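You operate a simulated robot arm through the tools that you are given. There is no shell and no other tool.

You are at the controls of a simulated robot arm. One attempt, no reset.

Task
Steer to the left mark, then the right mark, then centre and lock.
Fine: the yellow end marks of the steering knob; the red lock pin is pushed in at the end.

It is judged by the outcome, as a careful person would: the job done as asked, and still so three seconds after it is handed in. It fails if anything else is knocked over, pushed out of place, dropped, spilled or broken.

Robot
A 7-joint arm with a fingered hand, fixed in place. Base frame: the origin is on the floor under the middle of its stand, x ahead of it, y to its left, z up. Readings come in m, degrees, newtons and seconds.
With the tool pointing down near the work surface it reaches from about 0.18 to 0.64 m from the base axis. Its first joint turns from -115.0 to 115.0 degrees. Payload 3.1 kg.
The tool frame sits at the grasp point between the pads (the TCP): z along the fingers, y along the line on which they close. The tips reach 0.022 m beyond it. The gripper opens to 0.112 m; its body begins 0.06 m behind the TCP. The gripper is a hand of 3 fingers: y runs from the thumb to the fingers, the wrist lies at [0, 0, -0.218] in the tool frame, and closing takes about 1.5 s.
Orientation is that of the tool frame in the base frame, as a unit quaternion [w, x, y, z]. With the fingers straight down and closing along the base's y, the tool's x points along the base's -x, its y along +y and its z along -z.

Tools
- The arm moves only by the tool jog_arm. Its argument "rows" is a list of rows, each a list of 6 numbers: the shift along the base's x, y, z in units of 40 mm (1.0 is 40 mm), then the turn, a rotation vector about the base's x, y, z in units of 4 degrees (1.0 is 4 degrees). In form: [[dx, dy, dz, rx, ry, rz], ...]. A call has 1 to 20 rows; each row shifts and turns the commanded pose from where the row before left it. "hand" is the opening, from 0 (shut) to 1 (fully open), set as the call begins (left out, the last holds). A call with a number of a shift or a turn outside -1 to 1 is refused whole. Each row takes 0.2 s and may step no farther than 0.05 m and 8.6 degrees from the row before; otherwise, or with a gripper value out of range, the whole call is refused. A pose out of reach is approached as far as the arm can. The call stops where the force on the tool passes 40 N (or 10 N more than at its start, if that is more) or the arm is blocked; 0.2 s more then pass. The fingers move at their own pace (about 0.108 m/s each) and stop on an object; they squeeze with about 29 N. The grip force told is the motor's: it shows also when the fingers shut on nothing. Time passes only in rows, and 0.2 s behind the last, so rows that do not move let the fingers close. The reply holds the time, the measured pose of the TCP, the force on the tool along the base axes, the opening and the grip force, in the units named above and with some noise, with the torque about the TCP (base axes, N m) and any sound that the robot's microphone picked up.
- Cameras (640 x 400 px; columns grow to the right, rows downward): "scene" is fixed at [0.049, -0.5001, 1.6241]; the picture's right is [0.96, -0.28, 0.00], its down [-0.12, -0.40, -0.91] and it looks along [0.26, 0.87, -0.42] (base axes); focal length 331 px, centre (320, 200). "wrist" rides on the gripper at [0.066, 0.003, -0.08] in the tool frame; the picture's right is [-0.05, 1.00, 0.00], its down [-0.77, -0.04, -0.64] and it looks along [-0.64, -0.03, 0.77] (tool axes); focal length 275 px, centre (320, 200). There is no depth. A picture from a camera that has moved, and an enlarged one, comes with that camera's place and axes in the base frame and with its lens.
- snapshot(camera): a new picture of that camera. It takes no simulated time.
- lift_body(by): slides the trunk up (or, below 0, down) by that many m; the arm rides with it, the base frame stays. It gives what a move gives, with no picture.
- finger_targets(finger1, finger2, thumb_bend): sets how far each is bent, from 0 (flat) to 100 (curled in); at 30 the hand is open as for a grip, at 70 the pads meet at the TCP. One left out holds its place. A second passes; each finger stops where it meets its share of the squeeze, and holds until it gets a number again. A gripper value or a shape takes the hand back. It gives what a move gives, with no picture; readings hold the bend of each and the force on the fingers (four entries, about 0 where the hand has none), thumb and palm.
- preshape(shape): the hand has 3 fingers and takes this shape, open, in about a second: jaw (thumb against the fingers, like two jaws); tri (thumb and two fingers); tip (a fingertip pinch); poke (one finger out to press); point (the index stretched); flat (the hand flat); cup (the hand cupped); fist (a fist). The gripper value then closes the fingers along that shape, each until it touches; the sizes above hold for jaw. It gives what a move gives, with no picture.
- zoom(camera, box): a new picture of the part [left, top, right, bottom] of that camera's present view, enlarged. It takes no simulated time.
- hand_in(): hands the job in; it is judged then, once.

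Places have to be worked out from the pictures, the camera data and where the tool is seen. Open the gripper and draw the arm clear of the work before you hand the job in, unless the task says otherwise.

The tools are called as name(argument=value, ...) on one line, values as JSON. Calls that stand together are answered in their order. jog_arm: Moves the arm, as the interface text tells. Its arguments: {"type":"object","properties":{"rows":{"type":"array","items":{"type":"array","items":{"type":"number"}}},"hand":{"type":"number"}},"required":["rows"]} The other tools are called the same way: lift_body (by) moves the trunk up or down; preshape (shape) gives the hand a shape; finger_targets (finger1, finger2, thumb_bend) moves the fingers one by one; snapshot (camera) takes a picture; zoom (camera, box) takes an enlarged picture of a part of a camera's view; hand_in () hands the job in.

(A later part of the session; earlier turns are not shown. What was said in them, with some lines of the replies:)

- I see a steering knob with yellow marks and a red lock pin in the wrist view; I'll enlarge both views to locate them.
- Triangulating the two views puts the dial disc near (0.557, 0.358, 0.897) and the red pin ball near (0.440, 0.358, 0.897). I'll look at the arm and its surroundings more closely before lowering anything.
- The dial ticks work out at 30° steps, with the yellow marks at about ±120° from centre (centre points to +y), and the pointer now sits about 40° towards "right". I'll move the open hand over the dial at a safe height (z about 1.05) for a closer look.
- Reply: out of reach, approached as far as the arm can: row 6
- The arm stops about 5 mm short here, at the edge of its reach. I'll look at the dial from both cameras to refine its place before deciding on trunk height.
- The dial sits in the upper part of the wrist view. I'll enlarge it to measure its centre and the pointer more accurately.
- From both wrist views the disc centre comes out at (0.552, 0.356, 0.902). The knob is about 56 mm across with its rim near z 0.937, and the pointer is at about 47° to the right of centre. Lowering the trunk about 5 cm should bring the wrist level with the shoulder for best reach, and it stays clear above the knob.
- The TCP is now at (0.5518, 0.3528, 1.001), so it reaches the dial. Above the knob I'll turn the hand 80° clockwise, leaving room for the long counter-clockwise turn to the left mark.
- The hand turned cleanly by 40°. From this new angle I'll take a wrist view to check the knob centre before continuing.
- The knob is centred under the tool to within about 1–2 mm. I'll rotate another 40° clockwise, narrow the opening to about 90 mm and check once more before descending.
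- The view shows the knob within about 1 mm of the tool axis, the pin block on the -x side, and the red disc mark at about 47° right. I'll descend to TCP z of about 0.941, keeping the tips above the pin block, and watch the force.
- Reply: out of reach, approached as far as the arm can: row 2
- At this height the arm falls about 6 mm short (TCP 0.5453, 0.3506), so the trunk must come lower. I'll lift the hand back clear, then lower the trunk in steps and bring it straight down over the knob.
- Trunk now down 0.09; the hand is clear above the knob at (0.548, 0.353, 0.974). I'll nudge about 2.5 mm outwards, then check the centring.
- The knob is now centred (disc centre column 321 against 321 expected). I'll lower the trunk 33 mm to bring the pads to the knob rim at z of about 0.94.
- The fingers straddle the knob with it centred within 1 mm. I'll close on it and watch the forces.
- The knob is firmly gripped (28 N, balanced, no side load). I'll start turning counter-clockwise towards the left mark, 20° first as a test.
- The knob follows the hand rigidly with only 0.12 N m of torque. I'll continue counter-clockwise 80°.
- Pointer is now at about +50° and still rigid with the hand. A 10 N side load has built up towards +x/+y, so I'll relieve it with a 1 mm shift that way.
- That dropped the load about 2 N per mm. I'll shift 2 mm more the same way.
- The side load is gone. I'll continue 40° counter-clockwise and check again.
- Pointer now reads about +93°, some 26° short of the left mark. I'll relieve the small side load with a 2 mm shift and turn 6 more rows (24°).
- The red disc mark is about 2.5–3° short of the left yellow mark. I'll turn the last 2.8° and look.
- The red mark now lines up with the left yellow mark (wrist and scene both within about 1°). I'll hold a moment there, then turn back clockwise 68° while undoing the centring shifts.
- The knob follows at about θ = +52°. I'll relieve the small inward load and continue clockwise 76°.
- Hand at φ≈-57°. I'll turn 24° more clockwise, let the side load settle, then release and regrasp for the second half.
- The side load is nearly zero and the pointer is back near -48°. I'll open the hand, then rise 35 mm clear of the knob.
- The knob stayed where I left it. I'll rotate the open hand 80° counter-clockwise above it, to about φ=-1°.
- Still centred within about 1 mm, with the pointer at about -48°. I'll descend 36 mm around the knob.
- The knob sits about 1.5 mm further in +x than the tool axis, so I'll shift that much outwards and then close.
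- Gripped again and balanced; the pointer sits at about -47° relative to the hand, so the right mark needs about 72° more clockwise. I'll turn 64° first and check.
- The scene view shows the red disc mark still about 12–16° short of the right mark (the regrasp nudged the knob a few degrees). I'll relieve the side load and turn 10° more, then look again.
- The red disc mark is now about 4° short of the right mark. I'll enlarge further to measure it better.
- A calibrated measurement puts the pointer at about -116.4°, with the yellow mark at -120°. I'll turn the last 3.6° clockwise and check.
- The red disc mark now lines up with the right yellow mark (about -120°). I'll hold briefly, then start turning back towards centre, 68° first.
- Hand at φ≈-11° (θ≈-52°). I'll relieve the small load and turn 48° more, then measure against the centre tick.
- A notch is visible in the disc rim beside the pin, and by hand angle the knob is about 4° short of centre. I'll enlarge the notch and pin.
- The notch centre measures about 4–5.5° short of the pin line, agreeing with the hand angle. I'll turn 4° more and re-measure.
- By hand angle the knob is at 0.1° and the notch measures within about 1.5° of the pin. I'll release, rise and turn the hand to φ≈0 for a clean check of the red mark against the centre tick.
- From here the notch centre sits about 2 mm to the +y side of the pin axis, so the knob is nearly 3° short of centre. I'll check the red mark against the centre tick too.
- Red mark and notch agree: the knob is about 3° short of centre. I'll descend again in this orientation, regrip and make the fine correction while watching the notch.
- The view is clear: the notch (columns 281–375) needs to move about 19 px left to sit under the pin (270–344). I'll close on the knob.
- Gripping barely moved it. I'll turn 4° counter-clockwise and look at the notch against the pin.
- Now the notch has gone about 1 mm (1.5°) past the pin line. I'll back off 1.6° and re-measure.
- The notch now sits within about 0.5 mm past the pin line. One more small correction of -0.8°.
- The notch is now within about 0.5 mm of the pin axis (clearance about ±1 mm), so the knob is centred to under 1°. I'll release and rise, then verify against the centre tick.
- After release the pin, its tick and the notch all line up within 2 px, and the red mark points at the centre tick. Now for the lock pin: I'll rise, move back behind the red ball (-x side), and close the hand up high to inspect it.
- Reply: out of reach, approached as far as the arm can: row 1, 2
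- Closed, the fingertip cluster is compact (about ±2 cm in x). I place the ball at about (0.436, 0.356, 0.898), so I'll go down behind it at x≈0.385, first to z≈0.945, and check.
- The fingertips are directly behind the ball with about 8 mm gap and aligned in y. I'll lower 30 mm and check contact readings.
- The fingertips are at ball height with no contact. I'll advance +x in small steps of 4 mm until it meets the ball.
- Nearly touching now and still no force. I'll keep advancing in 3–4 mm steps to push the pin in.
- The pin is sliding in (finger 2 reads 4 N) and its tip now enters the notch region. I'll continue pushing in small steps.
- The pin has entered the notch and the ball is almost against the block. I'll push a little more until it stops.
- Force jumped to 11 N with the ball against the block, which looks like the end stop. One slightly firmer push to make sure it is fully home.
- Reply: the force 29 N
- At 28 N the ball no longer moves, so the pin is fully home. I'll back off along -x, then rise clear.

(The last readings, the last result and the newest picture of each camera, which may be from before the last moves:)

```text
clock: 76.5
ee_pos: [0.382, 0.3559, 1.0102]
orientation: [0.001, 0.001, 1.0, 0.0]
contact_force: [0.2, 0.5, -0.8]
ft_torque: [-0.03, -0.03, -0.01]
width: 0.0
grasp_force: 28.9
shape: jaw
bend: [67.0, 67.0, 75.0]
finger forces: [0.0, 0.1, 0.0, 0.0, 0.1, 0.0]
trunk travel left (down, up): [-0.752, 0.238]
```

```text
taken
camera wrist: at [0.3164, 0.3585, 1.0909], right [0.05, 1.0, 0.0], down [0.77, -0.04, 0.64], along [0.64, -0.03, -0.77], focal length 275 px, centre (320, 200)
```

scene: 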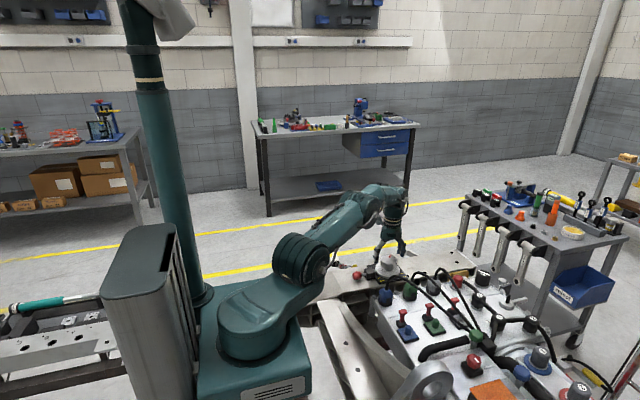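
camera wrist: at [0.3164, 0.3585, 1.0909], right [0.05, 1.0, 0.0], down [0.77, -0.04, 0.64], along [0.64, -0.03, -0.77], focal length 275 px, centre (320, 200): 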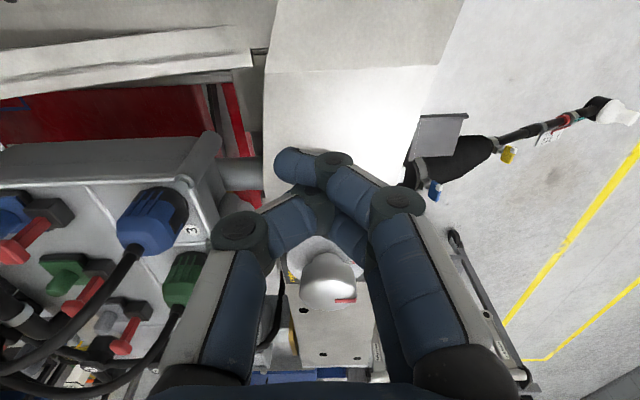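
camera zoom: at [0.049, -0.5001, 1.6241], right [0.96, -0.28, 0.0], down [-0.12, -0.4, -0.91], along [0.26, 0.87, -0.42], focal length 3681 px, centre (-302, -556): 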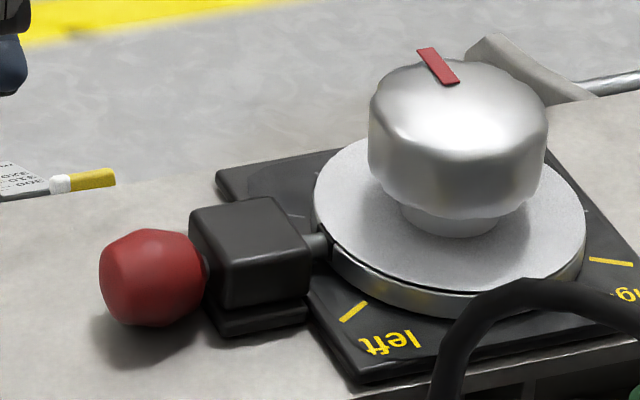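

The red ball now sits against the block with the pin in the notch, and the knob still points to centre. I'll rise, open the hand, and take a clear look from above to verify.

jog_arm(rows=[[0.2, 0, 0.9, 0, 0, 0], [0.4, 0, 0.9, 0, 0, 0], [0.5, 0, 0.9, 0, 0, 0], [0.5, 0, 0.8, 0, 0, 0], [0, 0, 0, 0, 0, 0], [0, 0, 0, 0, 0, 0]], hand=1)

snapshot(camera="wrist")

snapshot(camera="scene")

```text
clock: 77.9
ee_pos: [0.4471, 0.3542, 1.1493]
orientation: [0.001, 0.0, 1.0, 0.0]
contact_force: [0.0, 0.0, -0.3]
ft_torque: [-0.02, 0.01, 0.04]
width: 0.1119
grasp_force: 0.0
shape: jaw
bend: [30.0, 30.0, 30.0]
finger forces: [0.0, 0.1, 0.0, 0.1, 0.0, 0.0]
trunk travel left (down, up): [-0.752, 0.238]
```

```text
taken
camera wrist: at [0.3808, 0.358, 1.2312], right [0.05, 1.0, 0.0], down [0.77, -0.04, 0.64], along [0.64, -0.03, -0.77], focal length 275 px, centre (320, 200)
```

wrist: 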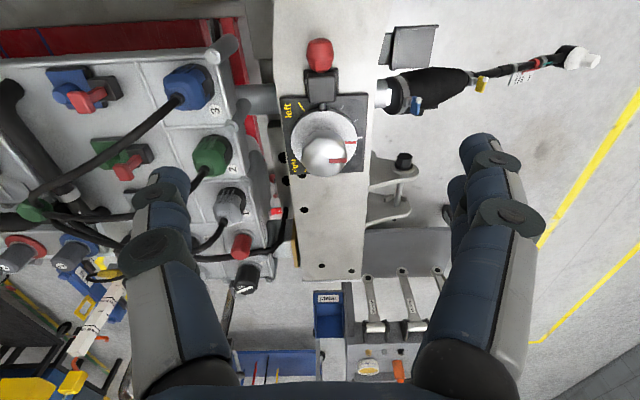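

```text
taken
```

scene: 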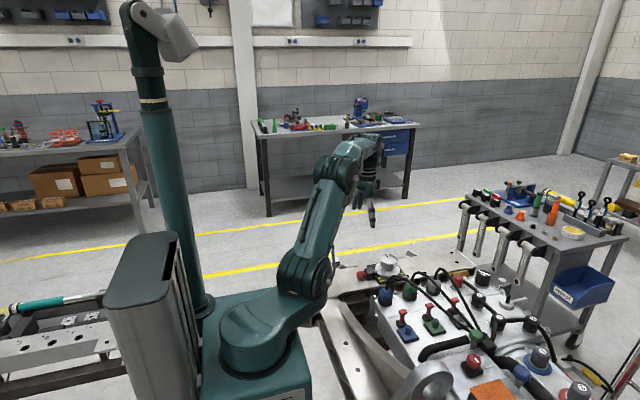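

I'll enlarge the dial and the pin to confirm both.

zoom(camera="wrist", box=[270, 30, 382, 180])

zoom(camera="wrist", box=[290, 30, 370, 110])

zoom(camera="scene", box=[354, 255, 390, 282])

```text
2.67 times, centred on (326, 105) of wrist
camera zoom: at [0.3808, 0.358, 1.2312], right [0.05, 1.0, 0.0], down [0.77, -0.04, 0.64], along [0.64, -0.03, -0.77], focal length 734 px, centre (304, 453)
```

zoom: 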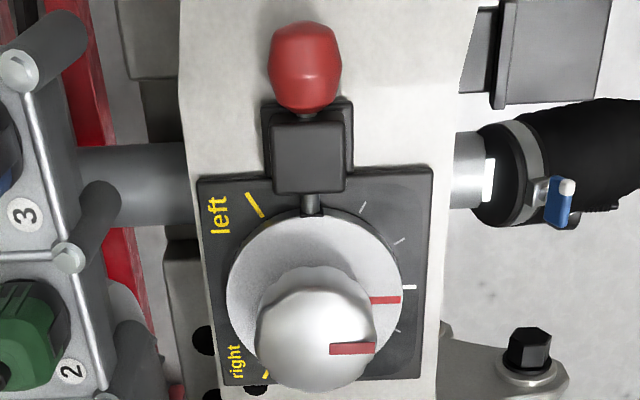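

```text
5.00 times, centred on (330, 70) of wrist
camera zoom: at [0.3808, 0.358, 1.2312], right [0.05, 1.0, 0.0], down [0.77, -0.04, 0.64], along [0.64, -0.03, -0.77], focal length 1376 px, centre (270, 850)
```

zoom: 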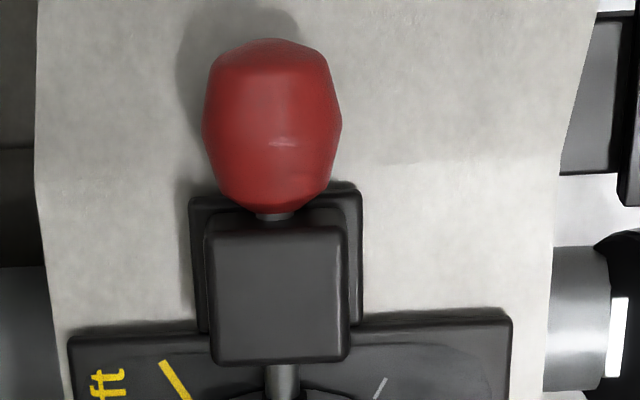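

```text
14.81 times, centred on (372, 268) of scene
camera zoom: at [0.049, -0.5001, 1.6241], right [0.96, -0.28, 0.0], down [-0.12, -0.4, -0.91], along [0.26, 0.87, -0.42], focal length 4908 px, centre (-450, -815)
```

zoom: 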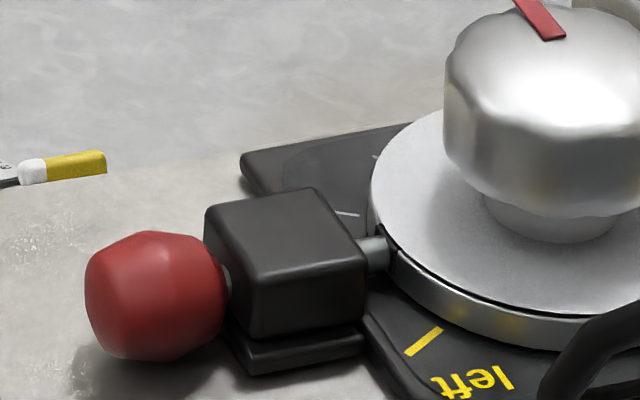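

The pin has gone about 10 mm into the notch, its ball is against the block, and the red mark lines up with the centre tick. I'll draw the arm back and up, clear of the work.

jog_arm(rows=[[-0.3, -0.4, 0.5, 0, 0, 0], [-0.3, -0.5, 0.5, 0, 0, 0], [-0.3, -0.5, 0.5, 0, 0, 0], [0, 0, 0, 0, 0, 0], [0, 0, 0, 0, 0, 0]], hand=1)

zoom(camera="scene", box=[345, 240, 425, 300])

snapshot(camera="wrist")

```text
clock: 79.1
ee_pos: [0.41, 0.2983, 1.2086]
orientation: [0.0, 0.0, 1.0, 0.0]
contact_force: [0.0, 0.1, -0.2]
ft_torque: [-0.03, -0.01, 0.01]
width: 0.1121
grasp_force: 0.1
shape: jaw
bend: [30.0, 30.0, 30.0]
finger forces: [0.0, 0.1, 0.0, 0.1, 0.0, 0.0]
trunk travel left (down, up): [-0.752, 0.238]
```

```text
6.67 times, centred on (385, 270) of scene
camera zoom: at [0.049, -0.5001, 1.6241], right [0.96, -0.28, 0.0], down [-0.12, -0.4, -0.91], along [0.26, 0.87, -0.42], focal length 2208 px, centre (-113, -267)
```

zoom: 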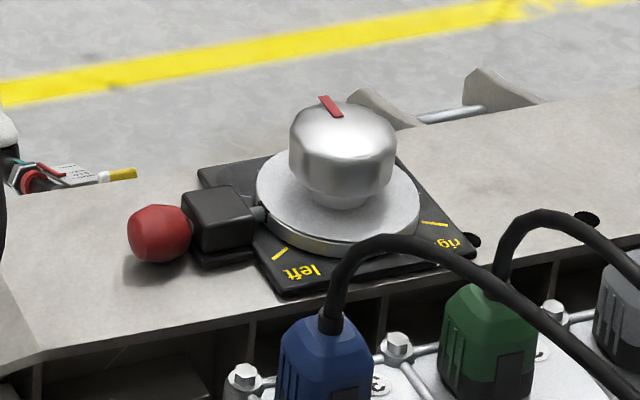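

```text
taken
camera wrist: at [0.3439, 0.3014, 1.2914], right [0.05, 1.0, 0.0], down [0.77, -0.04, 0.64], along [0.64, -0.03, -0.77], focal length 275 px, centre (320, 200)
```

wrist: 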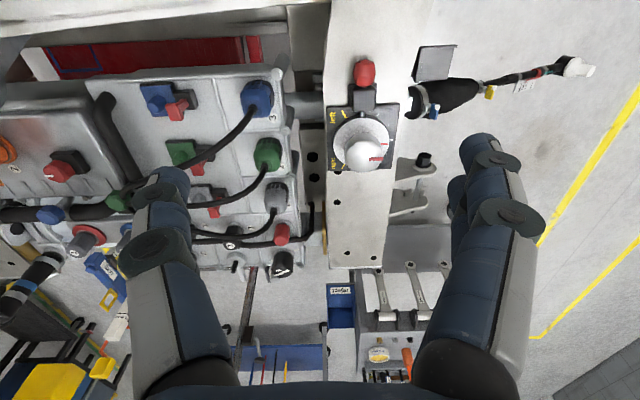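

The knob is centred, the lock pin is in, nothing else was disturbed, and the hand is open and clear of the work. I'm handing the job in.

hand_in()

```text
The job is handed in.
```

I turned the knob to the left mark, then to the right mark, brought it back to centre and pushed the lock pin in. I've handed the job in, but no verdict has come back.

- **Left and right marks:** the camera views showed the knob's red mark within about 1° of each yellow mark, and I held it briefly at both.
- **Centre:** my first turn back stopped about 3° short. I gripped the knob again and corrected it to within about 1° of the centre tick.
- **Lock pin:** it went about 10 mm into the notch in the disc and didn't move any further at 28 N. I didn't twist the knob afterwards to test the lock.

I saw nothing knocked or moved around the dial. The hand is open and back near its starting position, and the trunk is about 12 cm lower than where it began.
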